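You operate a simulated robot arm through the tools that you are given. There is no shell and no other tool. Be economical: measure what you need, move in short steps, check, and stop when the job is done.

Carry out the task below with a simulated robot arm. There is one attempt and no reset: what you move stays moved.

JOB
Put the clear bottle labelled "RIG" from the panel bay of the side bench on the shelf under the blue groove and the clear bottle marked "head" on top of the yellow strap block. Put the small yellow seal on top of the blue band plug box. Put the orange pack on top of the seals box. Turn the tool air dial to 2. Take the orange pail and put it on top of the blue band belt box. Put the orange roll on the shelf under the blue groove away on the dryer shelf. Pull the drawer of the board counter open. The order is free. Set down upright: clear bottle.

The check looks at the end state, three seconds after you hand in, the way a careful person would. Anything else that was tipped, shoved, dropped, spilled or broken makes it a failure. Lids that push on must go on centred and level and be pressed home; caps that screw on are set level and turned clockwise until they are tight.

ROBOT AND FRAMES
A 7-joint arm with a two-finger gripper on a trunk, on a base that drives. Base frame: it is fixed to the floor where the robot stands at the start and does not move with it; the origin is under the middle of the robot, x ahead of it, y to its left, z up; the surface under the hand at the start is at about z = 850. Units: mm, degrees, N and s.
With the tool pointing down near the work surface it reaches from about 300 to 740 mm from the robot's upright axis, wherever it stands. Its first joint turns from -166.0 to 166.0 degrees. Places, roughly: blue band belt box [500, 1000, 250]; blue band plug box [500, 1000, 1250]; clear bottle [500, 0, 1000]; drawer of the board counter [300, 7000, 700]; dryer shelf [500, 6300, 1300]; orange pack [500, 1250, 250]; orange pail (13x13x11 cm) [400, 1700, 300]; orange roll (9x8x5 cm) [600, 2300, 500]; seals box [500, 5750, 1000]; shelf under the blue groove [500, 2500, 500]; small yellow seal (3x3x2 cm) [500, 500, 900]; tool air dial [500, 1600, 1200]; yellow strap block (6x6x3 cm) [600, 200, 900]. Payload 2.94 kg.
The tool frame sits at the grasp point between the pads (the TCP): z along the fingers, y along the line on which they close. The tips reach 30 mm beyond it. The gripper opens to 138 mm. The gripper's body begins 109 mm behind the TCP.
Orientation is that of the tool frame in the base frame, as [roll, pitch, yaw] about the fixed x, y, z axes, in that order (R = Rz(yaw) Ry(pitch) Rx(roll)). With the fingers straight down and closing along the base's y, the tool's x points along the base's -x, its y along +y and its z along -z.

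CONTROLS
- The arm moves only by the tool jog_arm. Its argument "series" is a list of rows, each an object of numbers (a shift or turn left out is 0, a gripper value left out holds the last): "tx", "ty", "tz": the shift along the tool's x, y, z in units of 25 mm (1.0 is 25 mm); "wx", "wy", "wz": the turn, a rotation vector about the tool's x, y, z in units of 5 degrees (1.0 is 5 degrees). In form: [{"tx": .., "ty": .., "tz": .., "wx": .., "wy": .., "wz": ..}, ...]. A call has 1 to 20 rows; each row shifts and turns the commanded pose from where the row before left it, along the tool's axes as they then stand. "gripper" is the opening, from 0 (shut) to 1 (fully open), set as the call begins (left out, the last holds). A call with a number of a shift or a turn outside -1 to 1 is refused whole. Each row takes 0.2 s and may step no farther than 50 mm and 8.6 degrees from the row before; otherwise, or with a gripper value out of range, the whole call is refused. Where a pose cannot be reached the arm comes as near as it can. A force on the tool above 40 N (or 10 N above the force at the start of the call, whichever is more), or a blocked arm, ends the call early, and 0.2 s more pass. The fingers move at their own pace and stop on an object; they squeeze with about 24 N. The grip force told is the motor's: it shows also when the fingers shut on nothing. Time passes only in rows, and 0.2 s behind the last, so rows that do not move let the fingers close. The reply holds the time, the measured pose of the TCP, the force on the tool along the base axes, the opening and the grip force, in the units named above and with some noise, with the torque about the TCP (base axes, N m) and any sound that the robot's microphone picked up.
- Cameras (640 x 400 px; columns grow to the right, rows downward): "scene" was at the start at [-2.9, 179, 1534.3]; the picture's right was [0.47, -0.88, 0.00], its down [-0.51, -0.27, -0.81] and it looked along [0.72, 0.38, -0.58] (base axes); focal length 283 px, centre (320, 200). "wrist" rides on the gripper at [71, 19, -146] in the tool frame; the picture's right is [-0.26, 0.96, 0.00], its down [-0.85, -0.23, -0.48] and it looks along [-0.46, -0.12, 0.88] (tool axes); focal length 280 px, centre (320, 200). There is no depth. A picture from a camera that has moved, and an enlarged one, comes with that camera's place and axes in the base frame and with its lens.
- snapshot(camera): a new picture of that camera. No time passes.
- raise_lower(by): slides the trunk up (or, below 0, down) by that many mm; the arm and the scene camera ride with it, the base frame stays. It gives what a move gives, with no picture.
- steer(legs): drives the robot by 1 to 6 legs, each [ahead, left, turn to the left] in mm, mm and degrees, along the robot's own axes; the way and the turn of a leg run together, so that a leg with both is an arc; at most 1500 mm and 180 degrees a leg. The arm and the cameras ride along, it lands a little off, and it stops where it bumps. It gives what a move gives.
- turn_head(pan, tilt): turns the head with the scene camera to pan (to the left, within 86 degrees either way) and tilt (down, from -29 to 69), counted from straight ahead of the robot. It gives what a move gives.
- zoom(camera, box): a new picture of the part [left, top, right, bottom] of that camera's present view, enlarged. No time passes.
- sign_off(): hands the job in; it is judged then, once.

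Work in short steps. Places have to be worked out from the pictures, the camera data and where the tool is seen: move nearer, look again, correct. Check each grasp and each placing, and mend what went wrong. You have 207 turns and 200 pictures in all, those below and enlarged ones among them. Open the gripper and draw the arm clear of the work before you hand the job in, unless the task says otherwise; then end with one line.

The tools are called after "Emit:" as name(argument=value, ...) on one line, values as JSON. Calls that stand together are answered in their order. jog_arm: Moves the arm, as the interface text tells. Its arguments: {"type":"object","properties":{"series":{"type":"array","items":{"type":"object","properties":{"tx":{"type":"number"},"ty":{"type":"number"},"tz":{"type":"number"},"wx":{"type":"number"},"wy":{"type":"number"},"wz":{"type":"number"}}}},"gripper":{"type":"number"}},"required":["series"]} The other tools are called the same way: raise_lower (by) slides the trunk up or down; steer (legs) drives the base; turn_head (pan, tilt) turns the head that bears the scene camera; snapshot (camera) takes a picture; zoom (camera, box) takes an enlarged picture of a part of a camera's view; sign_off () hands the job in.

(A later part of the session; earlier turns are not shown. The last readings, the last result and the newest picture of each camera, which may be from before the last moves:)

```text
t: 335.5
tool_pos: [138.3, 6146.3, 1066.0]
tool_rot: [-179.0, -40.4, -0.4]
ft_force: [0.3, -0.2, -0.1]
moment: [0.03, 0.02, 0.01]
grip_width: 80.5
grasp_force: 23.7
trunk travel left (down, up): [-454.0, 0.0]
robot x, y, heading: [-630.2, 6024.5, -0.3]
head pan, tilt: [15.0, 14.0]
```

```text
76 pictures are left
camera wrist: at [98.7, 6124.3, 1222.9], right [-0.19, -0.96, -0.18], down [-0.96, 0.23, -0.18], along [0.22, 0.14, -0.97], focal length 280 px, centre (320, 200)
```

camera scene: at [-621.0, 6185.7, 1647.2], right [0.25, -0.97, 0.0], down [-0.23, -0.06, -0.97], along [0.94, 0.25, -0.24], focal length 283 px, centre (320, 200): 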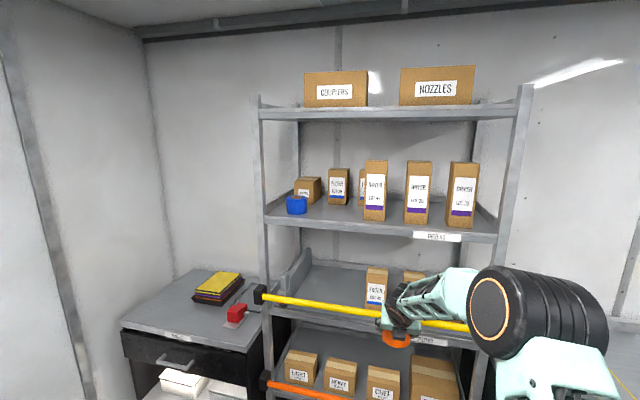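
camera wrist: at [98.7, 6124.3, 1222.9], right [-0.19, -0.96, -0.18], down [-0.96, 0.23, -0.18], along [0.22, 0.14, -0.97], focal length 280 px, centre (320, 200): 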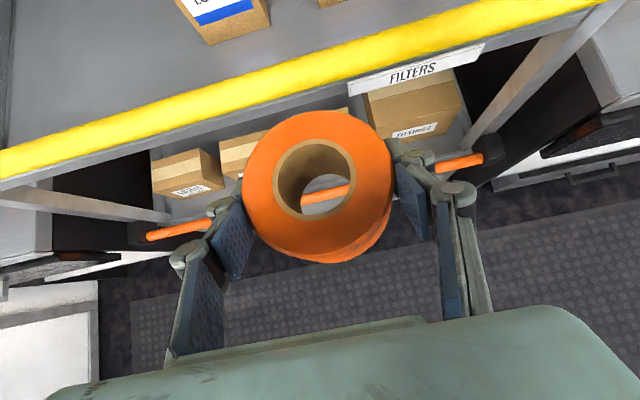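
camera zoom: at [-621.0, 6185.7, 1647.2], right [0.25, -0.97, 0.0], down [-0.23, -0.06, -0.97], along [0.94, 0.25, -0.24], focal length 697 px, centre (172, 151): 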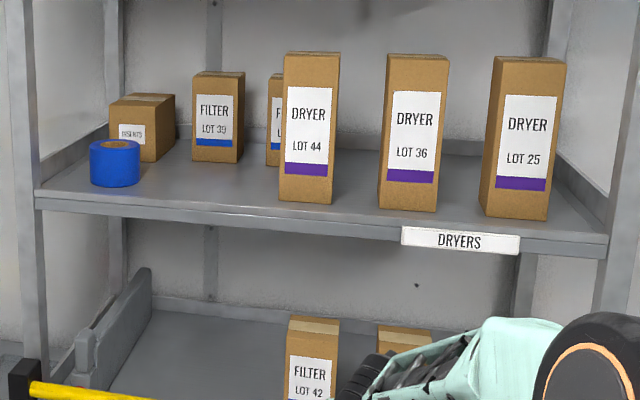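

Free place on the DRYERS shelf: ≈(440, 6395), shelf top z≈1320. I restore the pitch, raise the arm 340 mm, shift left 250 and approach.

Emit:
jog_arm(series=[{"wy": 0.92}, {"tx": 0.707, "tz": -0.707}, {"tx": 0.707, "tz": -0.707}, {"tx": 0.707, "tz": -0.707}, {"tx": 0.707, "tz": -0.707}, {"tx": 0.707, "tz": -0.707}, {"tx": 0.707, "tz": -0.707}, {"tx": 0.707, "tz": -0.707}, {"tx": 0.707, "tz": -0.707}, {"tx": 0.707, "tz": -0.707}, {"tx": 0.707, "tz": -0.707}, {"tx": 0.707, "tz": -0.707}, {"tx": 0.707, "tz": -0.707}, {"tx": 0.707, "tz": -0.707}])

Emit:
steer(legs=[[0, 250, 0], [150, 0, 0]])

Emit:
snapshot(camera="wrist")

Emit:
snapshot(camera="scene")

```text
t: 338.5
tool_pos: [138.1, 6142.2, 1391.3]
tool_rot: [-179.0, -45.0, -0.3]
ft_force: [0.5, -0.2, -1.6]
moment: [-0.01, -0.01, 0.02]
grip_width: 80.4
grasp_force: 24.0
trunk travel left (down, up): [-454.0, 0.0]
robot x, y, heading: [-630.4, 6025.3, -0.5]
head pan, tilt: [15.0, 14.0]
```

```text
t: 342.3
tool_pos: [291.2, 6395.5, 1392.0]
tool_rot: [-178.9, -44.9, -0.3]
ft_force: [-0.1, 0.2, -2.1]
moment: [-0.01, 0.01, 0.0]
grip_width: 80.3
grasp_force: 24.0
trunk travel left (down, up): [-454.0, 0.0]
robot x, y, heading: [-480.0, 6274.7, -0.3]
head pan, tilt: [15.0, 14.0]
```

```text
75 pictures are left
camera wrist: at [238.7, 6374.5, 1545.2], right [-0.18, -0.96, -0.2], down [-0.94, 0.23, -0.26], along [0.3, 0.14, -0.95], focal length 280 px, centre (320, 200)
```

wrist: 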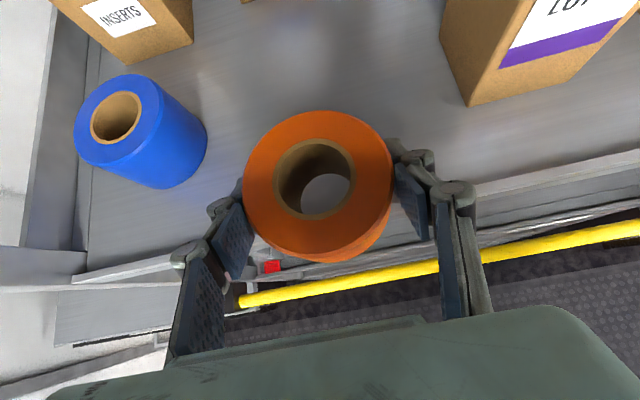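

```text
74 pictures are left
camera scene: at [-468.5, 6438.9, 1647.2], right [0.25, -0.97, 0.0], down [-0.23, -0.06, -0.97], along [0.94, 0.25, -0.24], focal length 283 px, centre (320, 200)
```

scene: 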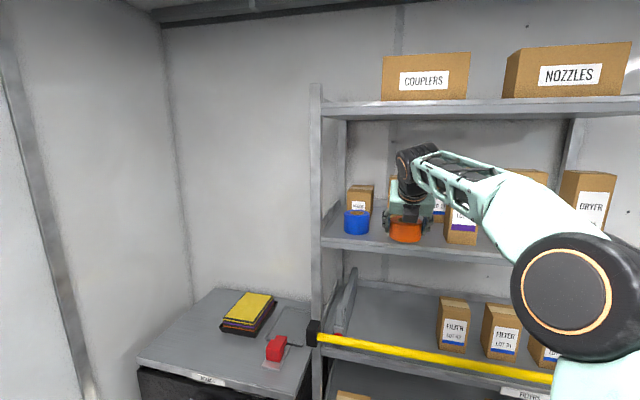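

Clear corridor (y 6269–6509). Drive 140 forward, then lower.

Emit:
steer(legs=[[140, 0, 0]])

Emit:
jog_arm(series=[{"tx": -0.4, "tz": 0.4}, {"tx": -0.4, "tz": 0.4}])

Emit:
snapshot(camera="wrist")

```text
t: 343.7
tool_pos: [430.3, 6396.3, 1391.5]
tool_rot: [-178.9, -44.9, -0.3]
ft_force: [0.9, -0.6, -1.1]
moment: [-0.01, 0.0, 0.0]
grip_width: 80.3
grasp_force: 24.2
trunk travel left (down, up): [-454.0, 0.0]
robot x, y, heading: [-341.6, 6275.8, -0.2]
head pan, tilt: [15.0, 14.0]
```

```text
t: 344.3
tool_pos: [428.3, 6395.6, 1364.1]
tool_rot: [-178.8, -44.9, -0.4]
ft_force: [-0.5, 0.1, -1.4]
moment: [0.01, 0.04, 0.0]
grip_width: 80.0
grasp_force: 24.2
trunk travel left (down, up): [-454.0, 0.0]
robot x, y, heading: [-341.8, 6278.1, -0.4]
head pan, tilt: [15.0, 14.0]
```

```text
73 pictures are left
camera wrist: at [376.8, 6372.9, 1517.1], right [-0.18, -0.96, -0.2], down [-0.94, 0.23, -0.26], along [0.3, 0.14, -0.94], focal length 280 px, centre (320, 200)
```

wrist: 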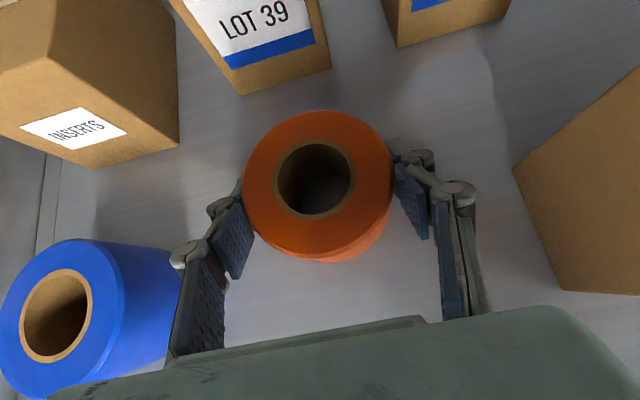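

Lower in small steps to contact.

Emit:
jog_arm(series=[{"tx": -0.1, "tz": 0.1}, {"tx": -0.1, "tz": 0.1}, {"tx": -0.07, "tz": 0.07}, {"tx": -0.07, "tz": 0.07}])

Emit:
jog_arm(series=[{"tx": -0.07, "tz": 0.07}, {"tx": -0.07, "tz": 0.07}, {"tx": -0.07, "tz": 0.07}])

```text
t: 345.3
tool_pos: [426.7, 6394.8, 1357.9]
tool_rot: [-178.8, -45.6, -0.4]
ft_force: [3.0, -1.5, 22.6]
moment: [-0.32, -0.26, 0.22]
grip_width: 79.9
grasp_force: 23.9
trunk travel left (down, up): [-454.0, 0.0]
robot x, y, heading: [-341.0, 6275.7, -0.4]
head pan, tilt: [15.0, 14.0]
```

```text
t: 346.1
tool_pos: [427.8, 6395.7, 1357.6]
tool_rot: [-178.7, -46.3, -0.4]
ft_force: [6.4, -1.7, 39.6]
moment: [-1.45, -0.12, 0.23]
grip_width: 79.8
grasp_force: 23.9
trunk travel left (down, up): [-454.0, 0.0]
robot x, y, heading: [-340.4, 6281.0, -0.4]
head pan, tilt: [15.0, 14.0]
```

On the shelf. Release and retreat.

Emit:
jog_arm(series=[{"tx": 0.08, "tz": -0.08}, {}])

Emit:
jog_arm(series=[{}, {}, {"tz": -1}, {"tz": -1}, {"tz": -1}, {"tz": -1}], gripper=0.75)

Emit:
snapshot(camera="wrist")

```text
t: 346.7
tool_pos: [427.9, 6394.8, 1357.3]
tool_rot: [-178.6, -46.1, -0.5]
ft_force: [4.9, -1.6, 33.4]
moment: [-1.54, -0.55, 0.33]
grip_width: 79.6
grasp_force: 23.9
trunk travel left (down, up): [-454.0, 0.0]
robot x, y, heading: [-340.9, 6277.1, -0.2]
head pan, tilt: [15.0, 14.0]
```

```text
t: 348.1
tool_pos: [357.1, 6394.0, 1417.2]
tool_rot: [-178.9, -44.9, -0.5]
ft_force: [-1.0, -0.7, 0.2]
moment: [0.01, -0.05, 0.03]
grip_width: 103.5
grasp_force: 0.1
trunk travel left (down, up): [-454.0, 0.0]
robot x, y, heading: [-338.9, 6276.1, -0.2]
head pan, tilt: [15.0, 14.0]
```

```text
72 pictures are left
camera wrist: at [305.9, 6371.6, 1571.6], right [-0.18, -0.96, -0.2], down [-0.94, 0.23, -0.26], along [0.29, 0.14, -0.95], focal length 280 px, centre (320, 200)
```

wrist: 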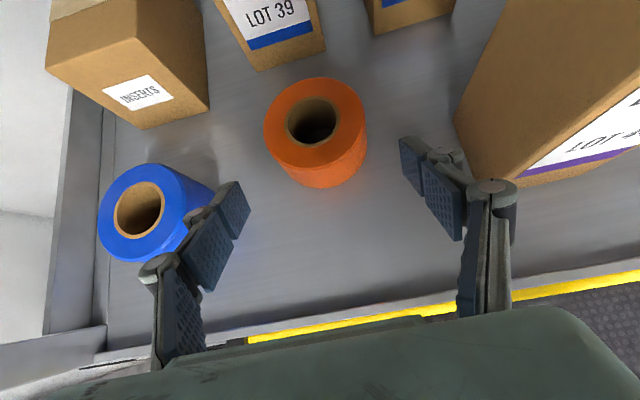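

Roll is on the dryer shelf. Next the drawer: back off, drive left, look at the counter.

Emit:
steer(legs=[[-350, 0, 0], [0, 420, 0]])

Emit:
raise_lower(by=-330)

Emit:
turn_head(pan=10, tilt=35)

Emit:
snapshot(camera="scene")

```text
t: 354.2
tool_pos: [17.1, 6821.3, 1418.1]
tool_rot: [-178.9, -45.0, -0.8]
ft_force: [-0.3, 0.7, 0.6]
moment: [-0.01, 0.02, 0.0]
grip_width: 103.6
grasp_force: 0.1
trunk travel left (down, up): [-454.0, 0.0]
robot x, y, heading: [-684.8, 6709.9, -0.7]
head pan, tilt: [15.0, 14.0]
```

```text
t: 357.5
tool_pos: [17.2, 6819.5, 1088.3]
tool_rot: [-179.0, -44.9, -0.8]
ft_force: [-0.3, -0.1, 0.3]
moment: [0.01, 0.0, 0.0]
grip_width: 103.4
grasp_force: 0.0
trunk travel left (down, up): [-124.0, 330.0]
robot x, y, heading: [-682.0, 6706.6, -0.8]
head pan, tilt: [15.0, 14.0]
```

```text
t: 358.3
tool_pos: [17.5, 6819.4, 1087.0]
tool_rot: [-178.9, -45.0, -0.9]
ft_force: [-0.1, -0.1, 0.3]
moment: [0.02, 0.05, 0.02]
grip_width: 103.6
grasp_force: 0.1
trunk travel left (down, up): [-124.0, 330.0]
robot x, y, heading: [-687.1, 6710.2, -0.9]
head pan, tilt: [10.0, 35.0]
```

```text
71 pictures are left
camera scene: at [-675.5, 6860.9, 1283.7], right [0.16, -0.99, 0.0], down [-0.57, -0.09, -0.82], along [0.81, 0.13, -0.57], focal length 283 px, centre (320, 200)
```

scene: 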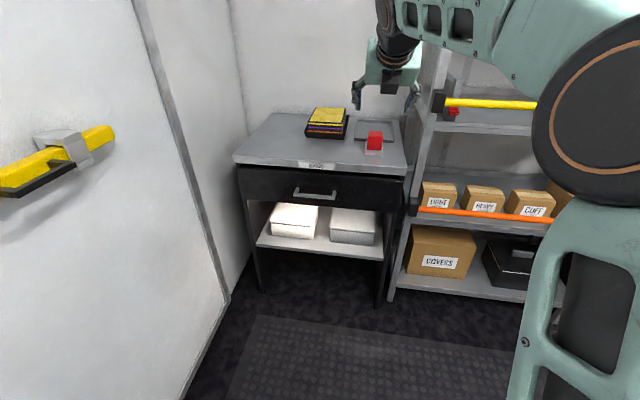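

Emit:
zoom(camera="scene", box=[230, 130, 430, 260])

```text
3.08 times, centred on (330, 195) of scene
camera zoom: at [-675.5, 6860.9, 1283.7], right [0.16, -0.99, 0.0], down [-0.57, -0.09, -0.82], along [0.81, 0.13, -0.57], focal length 871 px, centre (289, 215)
```

zoom: 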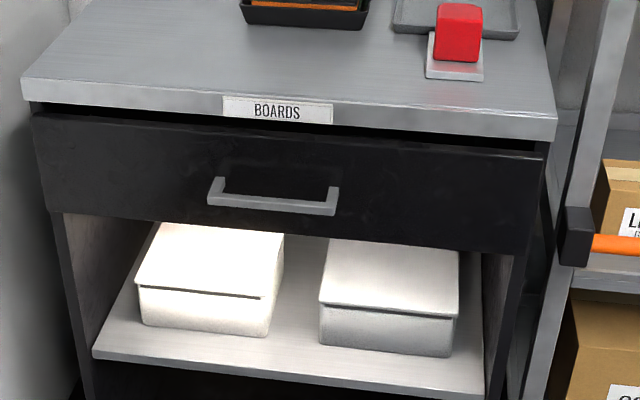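

The counter is "BOARDS"; its handle bar is ≈(172, 7016, 702). I set the tool horizontal with vertical closing, lower, and align.

Emit:
jog_arm(series=[{"wy": 1}, {"wy": 1}, {"wy": 1}, {"wy": 1}, {"wy": 1}, {"wy": 1}, {"wy": 1}, {"wy": 1}, {"wy": 1}], gripper=0.5)

Emit:
raise_lower(by=-124)

Emit:
jog_arm(series=[{"tx": -1}, {"tx": -1}, {"tx": -1}, {"tx": -1}, {"tx": -1}, {"tx": -1}, {"tx": -1}, {"tx": -1}, {"tx": -1}, {"tx": -1}])

Emit:
jog_arm(series=[{"wz": 1}, {"wz": 1}, {"wz": 1}, {"wz": 1}, {"wz": 1}, {"wz": 1}, {"wz": 1}, {"wz": 1}, {"wz": 1}, {"wz": 1}, {"wz": 1}, {"wz": 1}, {"wz": 1}, {"wz": 1}, {"wz": 1}, {"wz": 1}, {"wz": 1}, {"wz": 1}])

Emit:
steer(legs=[[0, 195, 0.8]])

Emit:
snapshot(camera="wrist")

```text
t: 360.3
tool_pos: [17.1, 6819.7, 1087.4]
tool_rot: [-84.5, -89.2, -95.5]
ft_force: [-0.4, 1.2, 0.3]
moment: [-0.01, 0.02, 0.0]
grip_width: 69.1
grasp_force: 0.0
trunk travel left (down, up): [-124.0, 330.0]
robot x, y, heading: [-682.2, 6705.4, -0.9]
head pan, tilt: [10.0, 35.0]
```

```text
t: 361.8
tool_pos: [18.5, 6820.1, 964.1]
tool_rot: [-90.7, -89.1, -89.3]
ft_force: [-0.7, 0.5, -0.2]
moment: [-0.02, -0.01, -0.01]
grip_width: 69.0
grasp_force: 0.1
trunk travel left (down, up): [0.0, 454.0]
robot x, y, heading: [-688.0, 6705.4, -0.7]
head pan, tilt: [10.0, 35.0]
```

```text
t: 364.0
tool_pos: [18.0, 6824.6, 712.7]
tool_rot: [-90.1, -89.2, -89.8]
ft_force: [-0.2, 0.5, 0.2]
moment: [0.02, 0.05, 0.02]
grip_width: 68.9
grasp_force: 0.1
trunk travel left (down, up): [0.0, 454.0]
robot x, y, heading: [-685.2, 6707.4, -0.8]
head pan, tilt: [10.0, 35.0]
```

```text
t: 367.8
tool_pos: [17.6, 6822.8, 712.9]
tool_rot: [-89.9, 0.8, -90.0]
ft_force: [-0.6, -1.3, 1.1]
moment: [0.0, 0.0, -0.03]
grip_width: 69.0
grasp_force: 0.0
trunk travel left (down, up): [0.0, 454.0]
robot x, y, heading: [-681.2, 6710.8, -0.9]
head pan, tilt: [10.0, 35.0]
```

```text
t: 370.2
tool_pos: [16.8, 7027.0, 713.2]
tool_rot: [-90.0, 0.8, -89.4]
ft_force: [-0.3, 0.8, 0.0]
moment: [-0.02, 0.0, 0.03]
grip_width: 68.9
grasp_force: 0.0
trunk travel left (down, up): [0.0, 454.0]
robot x, y, heading: [-679.7, 6902.4, -0.2]
head pan, tilt: [10.0, 35.0]
```

```text
69 pictures are left
camera wrist: at [-127.2, 6954.7, 694.2], right [0.0, 0.27, -0.96], down [-0.48, 0.84, 0.24], along [0.87, 0.47, 0.13], focal length 280 px, centre (320, 200)
```

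wrist: 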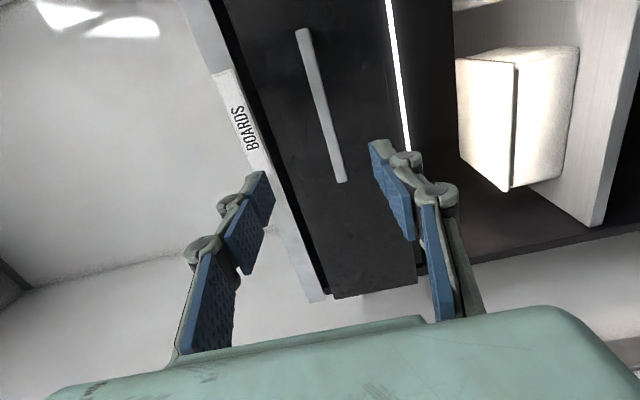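

Bar centre (172, 7020, 705.5). Lower 7.5 mm, narrow opening, advance 146 mm in two steps and close.

Emit:
jog_arm(series=[{"ty": 0.3}, {"tz": 1}, {"tz": 1}, {"tz": 1}, {"tz": 1}], gripper=0.32)

Emit:
snapshot(camera="wrist")

```text
t: 371.4
tool_pos: [119.2, 7029.7, 706.2]
tool_rot: [-90.0, 0.8, -89.4]
ft_force: [-0.6, 0.5, 0.1]
moment: [0.02, 0.05, -0.04]
grip_width: 44.3
grasp_force: 0.0
trunk travel left (down, up): [0.0, 454.0]
robot x, y, heading: [-681.0, 6905.0, -0.1]
head pan, tilt: [10.0, 35.0]
```

```text
68 pictures are left
camera wrist: at [-25.8, 6956.5, 687.0], right [0.0, 0.28, -0.96], down [-0.48, 0.84, 0.24], along [0.87, 0.47, 0.13], focal length 280 px, centre (320, 200)
```

wrist: 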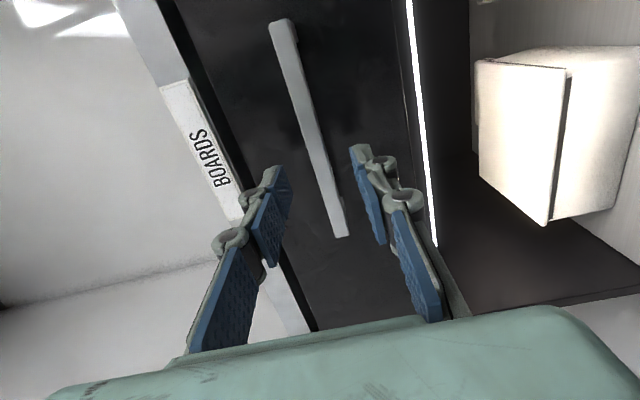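

Aligned. Advance 44 mm and close on the bar.

Emit:
jog_arm(series=[{"ty": -0.08, "tz": 0.8}, {"tz": 0.8}, {"tz": 0.16}])

Emit:
jog_arm(series=[{}, {}, {}], gripper=0)

Emit:
snapshot(camera="wrist")

```text
t: 372.2
tool_pos: [163.0, 7029.1, 707.2]
tool_rot: [-90.1, 0.8, -89.4]
ft_force: [-0.8, 0.2, -0.3]
moment: [0.01, 0.01, -0.05]
grip_width: 44.3
grasp_force: 0.1
trunk travel left (down, up): [0.0, 454.0]
robot x, y, heading: [-683.6, 6906.9, -0.1]
head pan, tilt: [10.0, 35.0]
```

```text
t: 373.0
tool_pos: [161.3, 7029.4, 704.2]
tool_rot: [-90.4, 0.5, -89.4]
ft_force: [0.8, -0.5, -9.1]
moment: [-0.97, 0.07, 0.14]
grip_width: 10.5
grasp_force: 38.1
trunk travel left (down, up): [0.0, 454.0]
robot x, y, heading: [-683.2, 6903.3, -0.1]
head pan, tilt: [10.0, 35.0]
```

```text
67 pictures are left
camera wrist: at [17.2, 6957.1, 686.6], right [-0.01, 0.27, -0.96], down [-0.48, 0.84, 0.24], along [0.88, 0.47, 0.12], focal length 280 px, centre (320, 200)
```

wrist: 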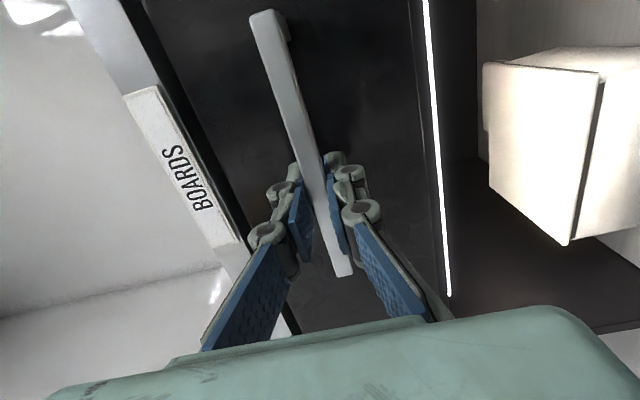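

Bar gripped. Pull back.

Emit:
jog_arm(series=[{"tz": -0.5}, {"tz": -0.6}, {"tz": -0.6}, {"tz": -0.6}, {"tz": -0.6}, {"tz": -0.6}, {"tz": -0.6}, {"tz": -0.6}, {"tz": -0.6}, {"tz": -0.6}])

```text
t: 375.2
tool_pos: [14.4, 7030.2, 703.6]
tool_rot: [-90.3, 0.6, -89.3]
ft_force: [-0.2, 14.5, -15.0]
moment: [-0.95, 0.09, 0.1]
grip_width: 10.6
grasp_force: 37.9
trunk travel left (down, up): [0.0, 454.0]
robot x, y, heading: [-681.9, 6906.2, -0.1]
head pan, tilt: [10.0, 35.0]
```

Opened ~147 mm; pull further ~120 mm.

Emit:
jog_arm(series=[{"tz": -0.6}, {"tz": -0.6}, {"tz": -0.6}, {"tz": -0.6}, {"tz": -0.6}, {"tz": -0.6}, {"tz": -0.6}, {"tz": -0.6}])

Emit:
snapshot(camera="scene")

```text
t: 377.0
tool_pos: [-106.0, 7029.8, 704.8]
tool_rot: [-90.5, 0.7, -89.0]
ft_force: [-1.0, 24.8, -18.9]
moment: [-0.92, 0.1, 0.13]
grip_width: 10.6
grasp_force: 38.1
trunk travel left (down, up): [0.0, 454.0]
robot x, y, heading: [-682.3, 6906.0, -0.3]
head pan, tilt: [10.0, 35.0]
```

```text
66 pictures are left
camera scene: at [-673.9, 7059.7, 1159.6], right [0.17, -0.99, 0.0], down [-0.57, -0.1, -0.82], along [0.81, 0.14, -0.58], focal length 283 px, centre (320, 200)
```

scene: 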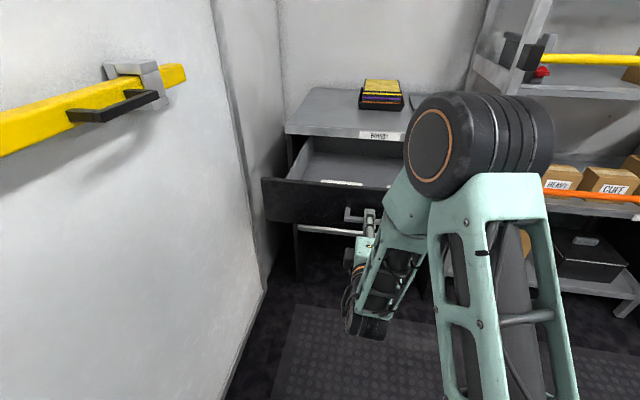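

Drawer is well open. Release and back off.

Emit:
jog_arm(series=[{}, {}, {"tz": -0.8}, {"tz": -0.8}, {"tz": -0.8}], gripper=0.3)

Emit:
steer(legs=[[-100, 0, 0], [0, -900, 0]])

Emit:
turn_head(pan=30, tilt=25)

Emit:
snapshot(camera="scene")

```text
t: 378.2
tool_pos: [-154.2, 7031.4, 703.4]
tool_rot: [-90.0, 0.7, -89.4]
ft_force: [-0.5, -0.2, 0.0]
moment: [0.0, 0.02, 0.05]
grip_width: 41.3
grasp_force: 0.1
out of reach, approached as far as the arm can: row 5
trunk travel left (down, up): [0.0, 454.0]
robot x, y, heading: [-687.5, 6907.9, -0.0]
head pan, tilt: [10.0, 35.0]
```

```text
t: 387.3
tool_pos: [-255.2, 6117.9, 704.4]
tool_rot: [-89.9, 0.7, -89.3]
ft_force: [-0.7, 0.8, 0.7]
moment: [-0.01, 0.02, 0.0]
grip_width: 41.3
grasp_force: 0.1
trunk travel left (down, up): [0.0, 454.0]
robot x, y, heading: [-781.4, 5989.4, -0.0]
head pan, tilt: [10.0, 35.0]
```

```text
t: 388.1
tool_pos: [-256.0, 6117.8, 703.0]
tool_rot: [-90.0, 0.9, -89.3]
ft_force: [-0.1, -1.3, -0.1]
moment: [-0.01, 0.02, 0.01]
grip_width: 41.3
grasp_force: 0.1
trunk travel left (down, up): [0.0, 454.0]
robot x, y, heading: [-783.4, 5989.7, 0.2]
head pan, tilt: [30.0, 25.0]
```

```text
65 pictures are left
camera scene: at [-784.5, 6173.6, 1175.7], right [0.5, -0.87, 0.0], down [-0.37, -0.21, -0.91], along [0.79, 0.45, -0.42], focal length 283 px, centre (320, 200)
```

scene: 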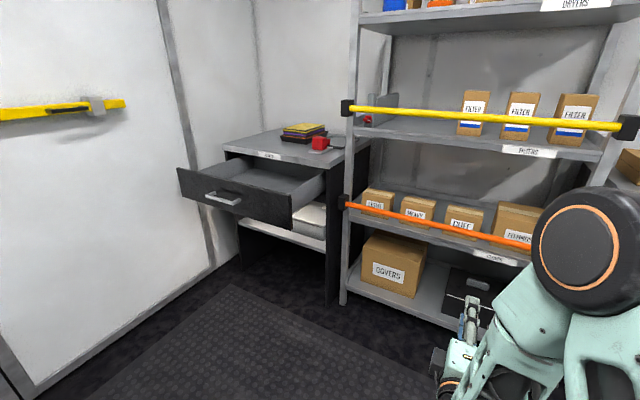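

Drawer open confirmed. Now the orange pack: drive back to y≈1240, restore camera-up orientation with a 45° tilt.

Emit:
steer(legs=[[150, 0, 0], [0, -1300, 0], [0, -1300, 0], [0, -1250, 0], [0, -900, 0]])

Emit:
jog_arm(series=[{"tz": 1}, {"tz": 1}, {"tz": 1}, {"wz": -1}, {"wz": -1}, {"wz": -1}, {"wz": -1}, {"wz": -1}, {"wz": -1}, {"wz": -1}, {"wz": -1}, {"wz": -1}, {"wz": -1}, {"wz": -1}, {"wz": -1}, {"wz": -1}, {"wz": -1}, {"wz": -1}, {"wz": -1}, {"wz": -1}], gripper=0.8)

Emit:
jog_arm(series=[{"wz": -1}, {"wy": -1}, {"wy": -1}, {"wy": -1}, {"wy": -1}, {"wy": -1}, {"wy": -1}, {"wy": -1}, {"wy": -1}, {"wy": -1}])

Emit:
turn_head(pan=0, tilt=40)

Emit:
snapshot(camera="scene")

```text
t: 430.7
tool_pos: [-245.6, 1325.2, 703.3]
tool_rot: [-89.9, 0.8, -92.5]
ft_force: [0.0, -0.2, -0.2]
moment: [-0.01, 0.01, 0.0]
grip_width: 41.3
grasp_force: 0.0
trunk travel left (down, up): [0.0, 454.0]
robot x, y, heading: [-780.2, 1225.9, -3.3]
head pan, tilt: [30.0, 25.0]
```

```text
t: 434.9
tool_pos: [-170.7, 1321.8, 703.5]
tool_rot: [-90.1, -84.3, -92.3]
ft_force: [-0.6, -0.5, 0.0]
moment: [0.0, 0.01, 0.03]
grip_width: 110.4
grasp_force: 0.1
trunk travel left (down, up): [0.0, 454.0]
robot x, y, heading: [-783.0, 1224.6, -3.0]
head pan, tilt: [30.0, 25.0]
```

```text
t: 437.1
tool_pos: [-171.0, 1321.0, 703.0]
tool_rot: [-179.1, -46.1, -3.1]
ft_force: [-0.7, 0.4, -0.4]
moment: [-0.02, -0.01, 0.0]
grip_width: 110.3
grasp_force: 0.1
trunk travel left (down, up): [0.0, 454.0]
robot x, y, heading: [-778.1, 1225.2, -3.0]
head pan, tilt: [30.0, 25.0]
```

```text
t: 438.1
tool_pos: [-170.7, 1321.5, 703.3]
tool_rot: [-179.1, -46.0, -3.2]
ft_force: [0.6, 0.9, -0.2]
moment: [-0.02, 0.02, 0.0]
grip_width: 110.4
grasp_force: 0.1
trunk travel left (down, up): [0.0, 454.0]
robot x, y, heading: [-783.4, 1226.3, -3.3]
head pan, tilt: [0.0, 40.0]
```

```text
64 pictures are left
camera scene: at [-768.2, 1363.8, 1152.4], right [-0.05, -1.0, 0.0], down [-0.64, 0.03, -0.77], along [0.77, -0.04, -0.64], focal length 283 px, centre (320, 200)
```

scene: 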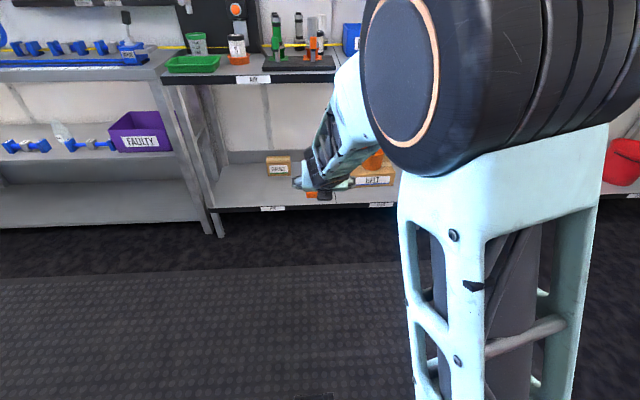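

RIG bottle still upright. I square the heading, approach, and lower toward the pack.

Emit:
steer(legs=[[370, 0, 3.2], [0, -25, 0]])

Emit:
jog_arm(series=[{"tx": -0.707, "tz": 0.707}, {"tx": -0.707, "tz": 0.707}, {"tx": -0.707, "tz": 0.707}, {"tx": -0.707, "tz": 0.707}, {"tx": -0.707, "tz": 0.707}, {"tx": -0.707, "tz": 0.707}, {"tx": -0.707, "tz": 0.707}, {"tx": -0.707, "tz": 0.707}, {"tx": -0.707, "tz": 0.707}, {"tx": -0.707, "tz": 0.707}])

Emit:
snapshot(camera="wrist")

```text
t: 441.0
tool_pos: [197.2, 1320.8, 702.4]
tool_rot: [-179.3, -46.1, 0.0]
ft_force: [-0.7, 0.4, -0.7]
moment: [0.01, 0.02, -0.01]
grip_width: 110.2
grasp_force: 0.1
trunk travel left (down, up): [0.0, 454.0]
robot x, y, heading: [-406.9, 1193.7, 0.0]
head pan, tilt: [0.0, 40.0]
```

```text
t: 443.2
tool_pos: [200.8, 1323.6, 454.3]
tool_rot: [-179.3, -46.2, 0.1]
ft_force: [0.0, 0.2, 0.6]
moment: [0.0, 0.0, 0.0]
grip_width: 110.4
grasp_force: 0.0
trunk travel left (down, up): [0.0, 454.0]
robot x, y, heading: [-402.1, 1191.8, 0.4]
head pan, tilt: [0.0, 40.0]
```

```text
63 pictures are left
camera wrist: at [145.3, 1301.1, 607.3], right [-0.17, -0.97, -0.2], down [-0.93, 0.22, -0.28], along [0.32, 0.14, -0.94], focal length 280 px, centre (320, 200)
```

wrist: 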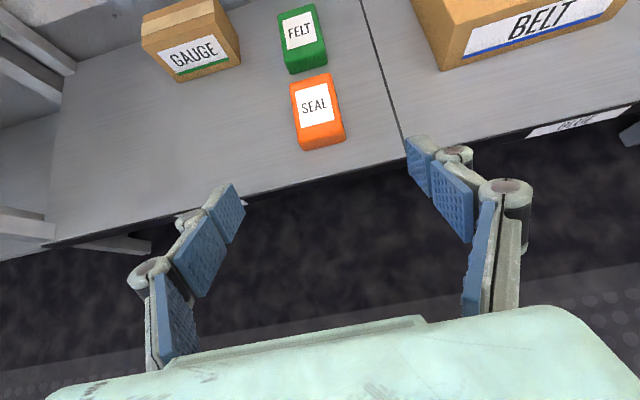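

Pack "SEAL" is aligned with x: centre ≈(415, 1334), 54 mm wide. Drive 130 ahead, then descend to just above it.

Emit:
steer(legs=[[130, 0, 0]])

Emit:
jog_arm(series=[{"tx": -0.55, "tz": 0.9, "ty": -0.1}, {"tx": -0.55, "tz": 0.9, "ty": -0.1}, {"tx": -0.55, "tz": 0.9, "ty": -0.1}, {"tx": -0.55, "tz": 0.9, "ty": -0.1}, {"tx": -0.55, "tz": 0.9}], gripper=0.65)

Emit:
snapshot(camera="wrist")

```text
t: 444.4
tool_pos: [330.2, 1320.7, 454.9]
tool_rot: [-179.2, -46.1, -0.1]
ft_force: [0.0, 0.0, -0.1]
moment: [0.0, -0.03, 0.03]
grip_width: 110.8
grasp_force: 0.0
trunk travel left (down, up): [0.0, 454.0]
robot x, y, heading: [-277.5, 1193.2, 0.3]
head pan, tilt: [0.0, 40.0]
```

```text
t: 445.6
tool_pos: [362.3, 1332.5, 328.1]
tool_rot: [-179.2, -46.2, 0.0]
ft_force: [-0.4, 0.1, 0.0]
moment: [0.0, 0.01, 0.02]
grip_width: 89.6
grasp_force: 0.1
trunk travel left (down, up): [0.0, 454.0]
robot x, y, heading: [-274.5, 1195.6, 0.0]
head pan, tilt: [0.0, 40.0]
```

```text
62 pictures are left
camera wrist: at [307.1, 1310.9, 480.5], right [-0.17, -0.96, -0.2], down [-0.93, 0.22, -0.28], along [0.31, 0.14, -0.94], focal length 280 px, centre (320, 200)
```

wrist: 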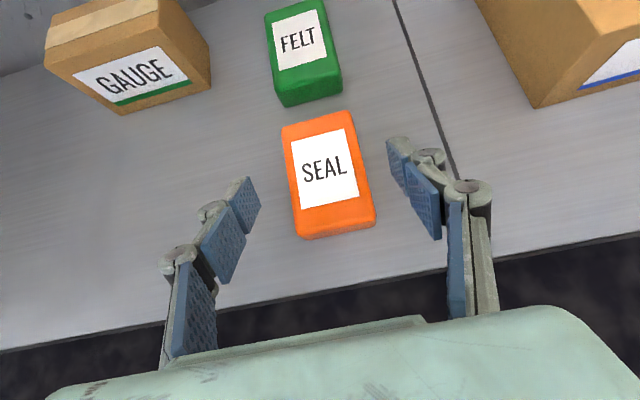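

Centre confirmed (413, 1334). Final descent, then close.

Emit:
jog_arm(series=[{"tx": -0.27, "tz": 0.85}, {"tx": -0.27, "tz": 0.85}, {"tx": -0.27, "tz": 0.85}, {"tx": -0.2, "tz": 0.7}])

Emit:
jog_arm(series=[{}, {}, {}], gripper=0)

Emit:
snapshot(camera="wrist")

```text
t: 446.6
tool_pos: [402.8, 1332.5, 252.2]
tool_rot: [-179.3, -46.1, 0.0]
ft_force: [-0.8, 0.1, -0.2]
moment: [-0.02, 0.03, -0.01]
grip_width: 89.7
grasp_force: 0.0
trunk travel left (down, up): [0.0, 454.0]
robot x, y, heading: [-277.3, 1193.1, -0.1]
head pan, tilt: [0.0, 40.0]
```

```text
t: 447.4
tool_pos: [402.6, 1333.7, 251.7]
tool_rot: [-179.2, -46.1, -0.2]
ft_force: [1.2, 0.2, 0.6]
moment: [0.03, -0.02, 0.04]
grip_width: 69.3
grasp_force: 24.0
trunk travel left (down, up): [0.0, 454.0]
robot x, y, heading: [-275.8, 1192.7, -0.1]
head pan, tilt: [0.0, 40.0]
```

```text
61 pictures are left
camera wrist: at [347.9, 1311.9, 404.4], right [-0.17, -0.96, -0.2], down [-0.93, 0.23, -0.28], along [0.31, 0.14, -0.94], focal length 280 px, centre (320, 200)
```

wrist: 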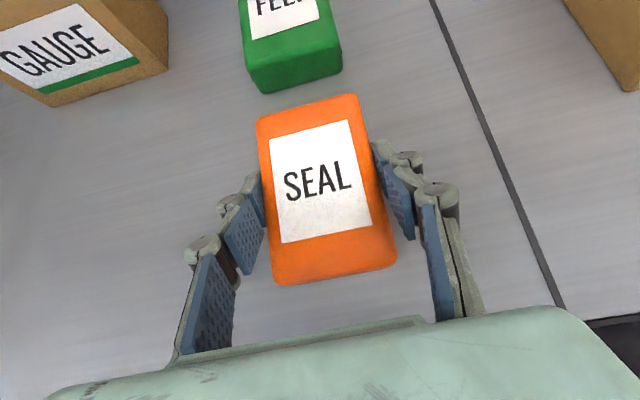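

Gripped (69 mm). Lift and back out, check it's level.

Emit:
jog_arm(series=[{"tx": 0.71, "tz": -0.7}, {"tx": 0.71, "tz": -0.7}, {"tx": 0.71, "tz": -0.7}, {"tx": 0.71, "tz": -0.7}])

Emit:
steer(legs=[[-400, 0, 0]])

Emit:
snapshot(camera="wrist")

```text
t: 448.4
tool_pos: [401.5, 1332.0, 350.2]
tool_rot: [-179.3, -46.1, 0.1]
ft_force: [-0.9, -0.1, -1.3]
moment: [0.01, -0.01, -0.04]
grip_width: 69.0
grasp_force: 24.2
trunk travel left (down, up): [0.0, 454.0]
robot x, y, heading: [-277.5, 1191.4, 0.1]
head pan, tilt: [0.0, 40.0]
```

```text
t: 450.9
tool_pos: [8.7, 1334.8, 349.7]
tool_rot: [-179.4, -46.1, 0.1]
ft_force: [0.2, 0.3, -1.0]
moment: [0.02, 0.02, -0.04]
grip_width: 69.1
grasp_force: 24.5
trunk travel left (down, up): [0.0, 454.0]
robot x, y, heading: [-671.8, 1188.4, 0.3]
head pan, tilt: [0.0, 40.0]
```

```text
60 pictures are left
camera wrist: at [-47.3, 1312.8, 502.9], right [-0.17, -0.97, -0.2], down [-0.93, 0.22, -0.28], along [0.31, 0.14, -0.94], focal length 280 px, centre (320, 200)
```

wrist: 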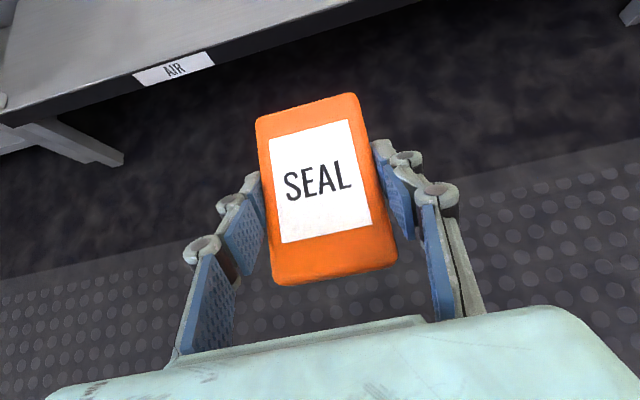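

Level. Drive to y≈5690, raise, look.

Emit:
steer(legs=[[0, 1450, 0], [0, 1450, 0], [0, 1400, 0]])

Emit:
raise_lower(by=400)

Emit:
jog_arm(series=[{"tx": 0.71, "tz": -0.7}, {"tx": 0.71, "tz": -0.7}, {"tx": 0.71, "tz": -0.7}, {"tx": 0.71, "tz": -0.7}, {"tx": 0.71, "tz": -0.7}, {"tx": 0.71, "tz": -0.7}, {"tx": 0.71, "tz": -0.7}, {"tx": 0.71, "tz": -0.7}, {"tx": 0.71, "tz": -0.7}, {"tx": 0.71, "tz": -0.7}, {"tx": 0.71, "tz": -0.7}, {"tx": 0.71, "tz": -0.7}, {"tx": 0.71, "tz": -0.7}, {"tx": 0.71, "tz": -0.7}])

Emit:
turn_head(pan=10, tilt=32)

Emit:
snapshot(camera="scene")

```text
t: 488.3
tool_pos: [-28.5, 5637.6, 350.4]
tool_rot: [-179.3, -46.1, 0.8]
ft_force: [-0.4, 0.4, -0.5]
moment: [-0.01, -0.02, 0.02]
grip_width: 69.4
grasp_force: 24.2
trunk travel left (down, up): [0.0, 454.0]
robot x, y, heading: [-706.7, 5489.2, 0.7]
head pan, tilt: [0.0, 40.0]
```

```text
t: 492.1
tool_pos: [-29.7, 5638.4, 750.5]
tool_rot: [-179.3, -46.2, 0.7]
ft_force: [1.2, -0.7, -1.4]
moment: [-0.01, -0.03, -0.01]
grip_width: 69.1
grasp_force: 24.0
trunk travel left (down, up): [-400.0, 54.0]
robot x, y, heading: [-701.9, 5489.6, 0.6]
head pan, tilt: [0.0, 40.0]
```

```text
t: 495.1
tool_pos: [-33.3, 5633.0, 1099.5]
tool_rot: [-179.1, -46.1, 0.6]
ft_force: [-0.2, 1.1, -1.5]
moment: [-0.03, 0.0, 0.01]
grip_width: 68.8
grasp_force: 24.0
trunk travel left (down, up): [-400.0, 54.0]
robot x, y, heading: [-705.1, 5490.3, 0.8]
head pan, tilt: [0.0, 40.0]
```

```text
t: 495.9
tool_pos: [-31.6, 5632.5, 1099.2]
tool_rot: [-179.2, -46.1, 0.7]
ft_force: [-1.1, 0.3, 0.0]
moment: [0.03, 0.02, -0.01]
grip_width: 69.4
grasp_force: 23.8
trunk travel left (down, up): [-400.0, 54.0]
robot x, y, heading: [-707.5, 5485.7, 0.9]
head pan, tilt: [10.0, 32.0]
```

```text
59 pictures are left
camera scene: at [-700.5, 5641.9, 1564.5], right [0.19, -0.98, 0.0], down [-0.52, -0.1, -0.85], along [0.83, 0.16, -0.53], focal length 283 px, centre (320, 200)
```

scene: 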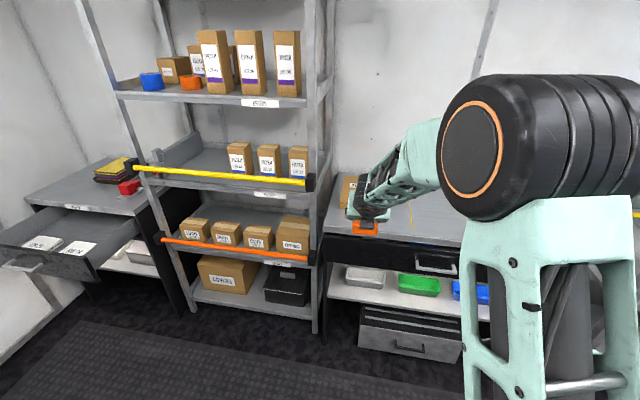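

I drive 260 forward to view the SEALS box with the wrist camera.

Emit:
steer(legs=[[260, 0, -0.8]])

Emit:
snapshot(camera="wrist")

```text
t: 497.7
tool_pos: [227.8, 5625.8, 1098.2]
tool_rot: [-179.2, -46.1, -0.1]
ft_force: [0.3, 0.3, -0.9]
moment: [-0.02, 0.03, -0.01]
grip_width: 69.2
grasp_force: 24.3
trunk travel left (down, up): [-400.0, 54.0]
robot x, y, heading: [-443.2, 5489.9, 0.1]
head pan, tilt: [10.0, 32.0]
```

```text
58 pictures are left
camera wrist: at [173.5, 5603.9, 1251.8], right [-0.17, -0.96, -0.2], down [-0.93, 0.23, -0.28], along [0.31, 0.14, -0.94], focal length 280 px, centre (320, 200)
```

wrist: 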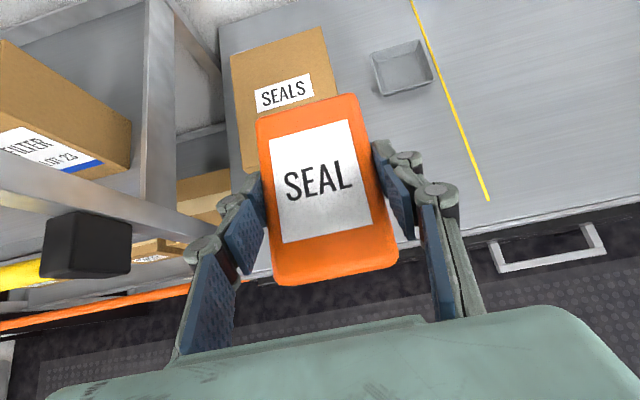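

Box spans about x 335–532, y 5600–5745. Shift left 44 and drive in 195, then look.

Emit:
steer(legs=[[0, 44, 0], [190, 0, 0]])

Emit:
jog_arm(series=[{"tx": -0.71, "tz": 0.7}, {"tx": -0.71, "tz": 0.7}, {"tx": -0.71, "tz": 0.7}])

Emit:
snapshot(camera="wrist")

Emit:
snapshot(camera="scene")

```text
t: 499.9
tool_pos: [416.1, 5666.8, 1099.3]
tool_rot: [-179.3, -46.1, -0.3]
ft_force: [0.3, -0.2, -1.1]
moment: [0.03, 0.02, -0.01]
grip_width: 69.1
grasp_force: 24.0
trunk travel left (down, up): [-400.0, 54.0]
robot x, y, heading: [-256.9, 5530.2, -0.4]
head pan, tilt: [10.0, 32.0]
```

```text
t: 500.7
tool_pos: [418.3, 5667.4, 1023.8]
tool_rot: [-179.2, -46.2, -0.3]
ft_force: [0.1, 0.2, -0.6]
moment: [-0.05, 0.0, -0.01]
grip_width: 69.3
grasp_force: 24.0
trunk travel left (down, up): [-400.0, 54.0]
robot x, y, heading: [-257.8, 5537.1, -0.7]
head pan, tilt: [10.0, 32.0]
```

```text
57 pictures are left
camera wrist: at [362.8, 5645.7, 1176.5], right [-0.18, -0.96, -0.2], down [-0.93, 0.23, -0.28], along [0.31, 0.14, -0.94], focal length 280 px, centre (320, 200)
```

wrist: 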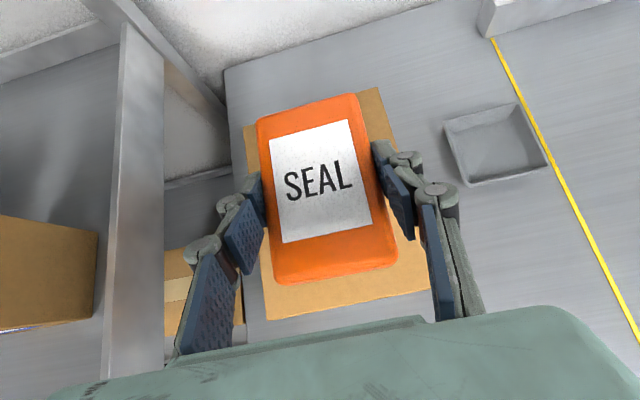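

```text
56 pictures are left
camera scene: at [-250.7, 5686.7, 1564.6], right [0.17, -0.99, 0.0], down [-0.52, -0.09, -0.85], along [0.84, 0.14, -0.53], focal length 283 px, centre (320, 200)
```

scene: 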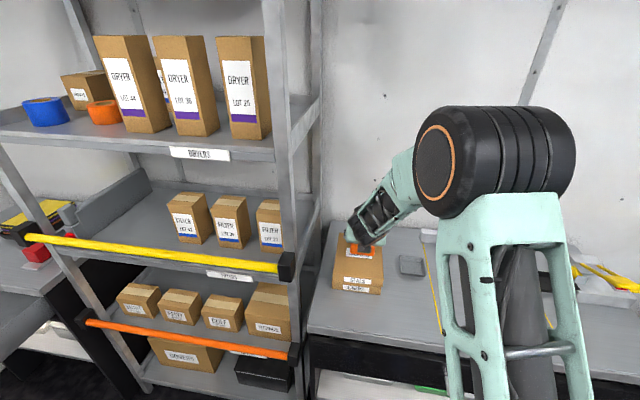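

Aligned to within ~8 mm; correct and lower stepwise.

Emit:
jog_arm(series=[{"tx": 0.22, "tz": 0.23, "ty": -0.24}, {"tx": -0.57, "tz": 0.55}, {"tx": -0.28, "tz": 0.28}])

Emit:
zoom(camera="scene", box=[310, 210, 410, 310])

```text
t: 501.5
tool_pos: [425.9, 5672.9, 995.0]
tool_rot: [-179.2, -46.0, -0.3]
ft_force: [-0.2, -0.4, -1.1]
moment: [-0.01, 0.03, -0.01]
grip_width: 69.1
grasp_force: 24.5
trunk travel left (down, up): [-400.0, 54.0]
robot x, y, heading: [-259.5, 5535.1, -0.3]
head pan, tilt: [10.0, 32.0]
```

```text
4.00 times, centred on (360, 260) of scene
camera zoom: at [-250.9, 5686.7, 1564.6], right [0.17, -0.99, 0.0], down [-0.52, -0.09, -0.85], along [0.84, 0.14, -0.53], focal length 1133 px, centre (160, -40)
```

zoom: 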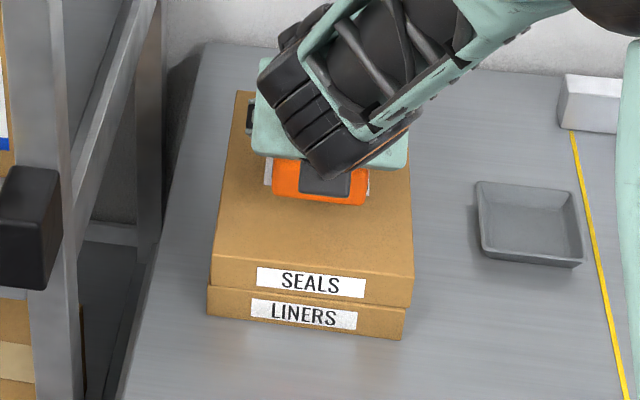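

Box top ≈923, centre x≈451. Move 12 mm forward, lower 30 mm, then fine steps.

Emit:
jog_arm(series=[{"tx": 0.33, "tz": 0.35}, {"tx": -0.43, "tz": 0.42}, {"tx": -0.43, "tz": 0.42}, {"tx": -0.08, "tz": 0.08}])

Emit:
jog_arm(series=[{"tx": -0.08, "tz": 0.08}, {"tx": -0.08, "tz": 0.08}, {"tx": -0.08, "tz": 0.08}])

```text
t: 502.5
tool_pos: [438.4, 5673.5, 960.9]
tool_rot: [-179.1, -46.1, -0.3]
ft_force: [-0.9, -0.8, -1.3]
moment: [-0.02, 0.01, -0.02]
grip_width: 69.3
grasp_force: 24.4
trunk travel left (down, up): [-400.0, 54.0]
robot x, y, heading: [-259.7, 5534.4, -0.2]
head pan, tilt: [10.0, 32.0]
```

```text
t: 503.3
tool_pos: [437.6, 5674.8, 959.6]
tool_rot: [-179.3, -46.7, -0.3]
ft_force: [-1.8, 1.4, 20.1]
moment: [-0.1, -0.11, 0.08]
grip_width: 69.3
grasp_force: 24.2
trunk travel left (down, up): [-400.0, 54.0]
robot x, y, heading: [-260.3, 5533.1, -0.2]
head pan, tilt: [10.0, 32.0]
```

Contact with 20 N. Release and retreat; check.

Emit:
jog_arm(series=[{}, {}, {}, {"tz": -1}, {"tz": -1}, {"tz": -1}, {"tz": -1}, {"tz": -1}, {"tz": -1}], gripper=0.75)

Emit:
snapshot(camera="wrist")

Emit:
zoom(camera="scene", box=[300, 190, 420, 310])

```text
t: 505.3
tool_pos: [327.5, 5672.4, 1058.6]
tool_rot: [-179.2, -46.1, -0.3]
ft_force: [-0.4, -0.1, 1.0]
moment: [-0.01, 0.0, 0.0]
grip_width: 103.7
grasp_force: 0.1
trunk travel left (down, up): [-400.0, 54.0]
robot x, y, heading: [-262.3, 5535.2, -0.5]
head pan, tilt: [10.0, 32.0]
```

```text
54 pictures are left
camera wrist: at [272.3, 5650.6, 1211.4], right [-0.18, -0.96, -0.2], down [-0.93, 0.23, -0.28], along [0.31, 0.13, -0.94], focal length 280 px, centre (320, 200)
```

wrist: 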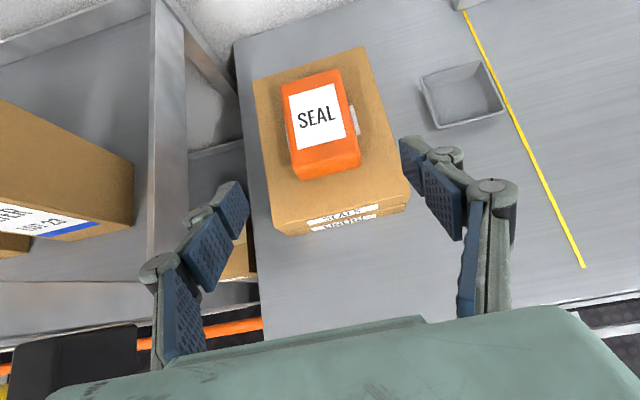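

```text
3.33 times, centred on (360, 250) of scene
camera zoom: at [-251.7, 5686.8, 1564.6], right [0.17, -0.99, 0.0], down [-0.52, -0.09, -0.85], along [0.84, 0.14, -0.53], focal length 944 px, centre (187, 33)
```

zoom: 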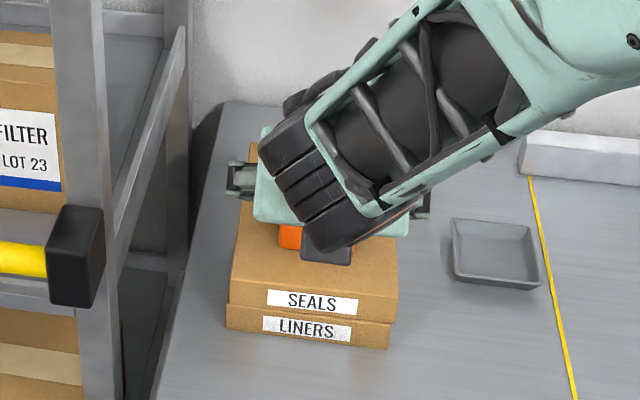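

Pack is on the SEALS box. I back off and drive along to verify the rest (blue bench, dial).

Emit:
steer(legs=[[-380, 0, 0], [0, -1450, 0], [0, -1450, 0], [0, -300, 0]])

Emit:
turn_head(pan=-18, tilt=28)

Emit:
snapshot(camera="scene")

```text
t: 535.6
tool_pos: [-42.4, 2469.8, 1058.2]
tool_rot: [-179.3, -46.1, -0.4]
ft_force: [-0.2, -0.4, 0.1]
moment: [-0.02, 0.01, 0.02]
grip_width: 103.1
grasp_force: 0.1
trunk travel left (down, up): [-400.0, 54.0]
robot x, y, heading: [-629.9, 2332.8, -0.3]
head pan, tilt: [10.0, 32.0]
```

```text
t: 536.5
tool_pos: [-44.5, 2469.6, 1058.0]
tool_rot: [-179.3, -46.1, -0.4]
ft_force: [-0.8, -0.2, -0.4]
moment: [0.01, 0.0, 0.01]
grip_width: 103.5
grasp_force: 0.1
trunk travel left (down, up): [-400.0, 54.0]
robot x, y, heading: [-629.4, 2331.1, -0.2]
head pan, tilt: [-18.0, 28.0]
```

```text
52 pictures are left
camera scene: at [-624.6, 2441.2, 1570.9], right [-0.31, -0.95, 0.0], down [-0.45, 0.15, -0.88], along [0.84, -0.28, -0.47], focal length 283 px, centre (320, 200)
```

scene: 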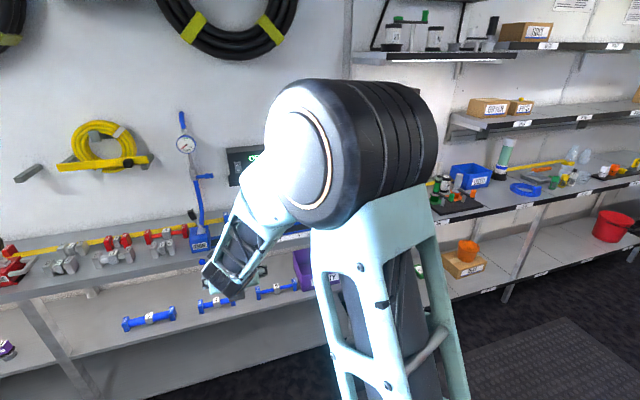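

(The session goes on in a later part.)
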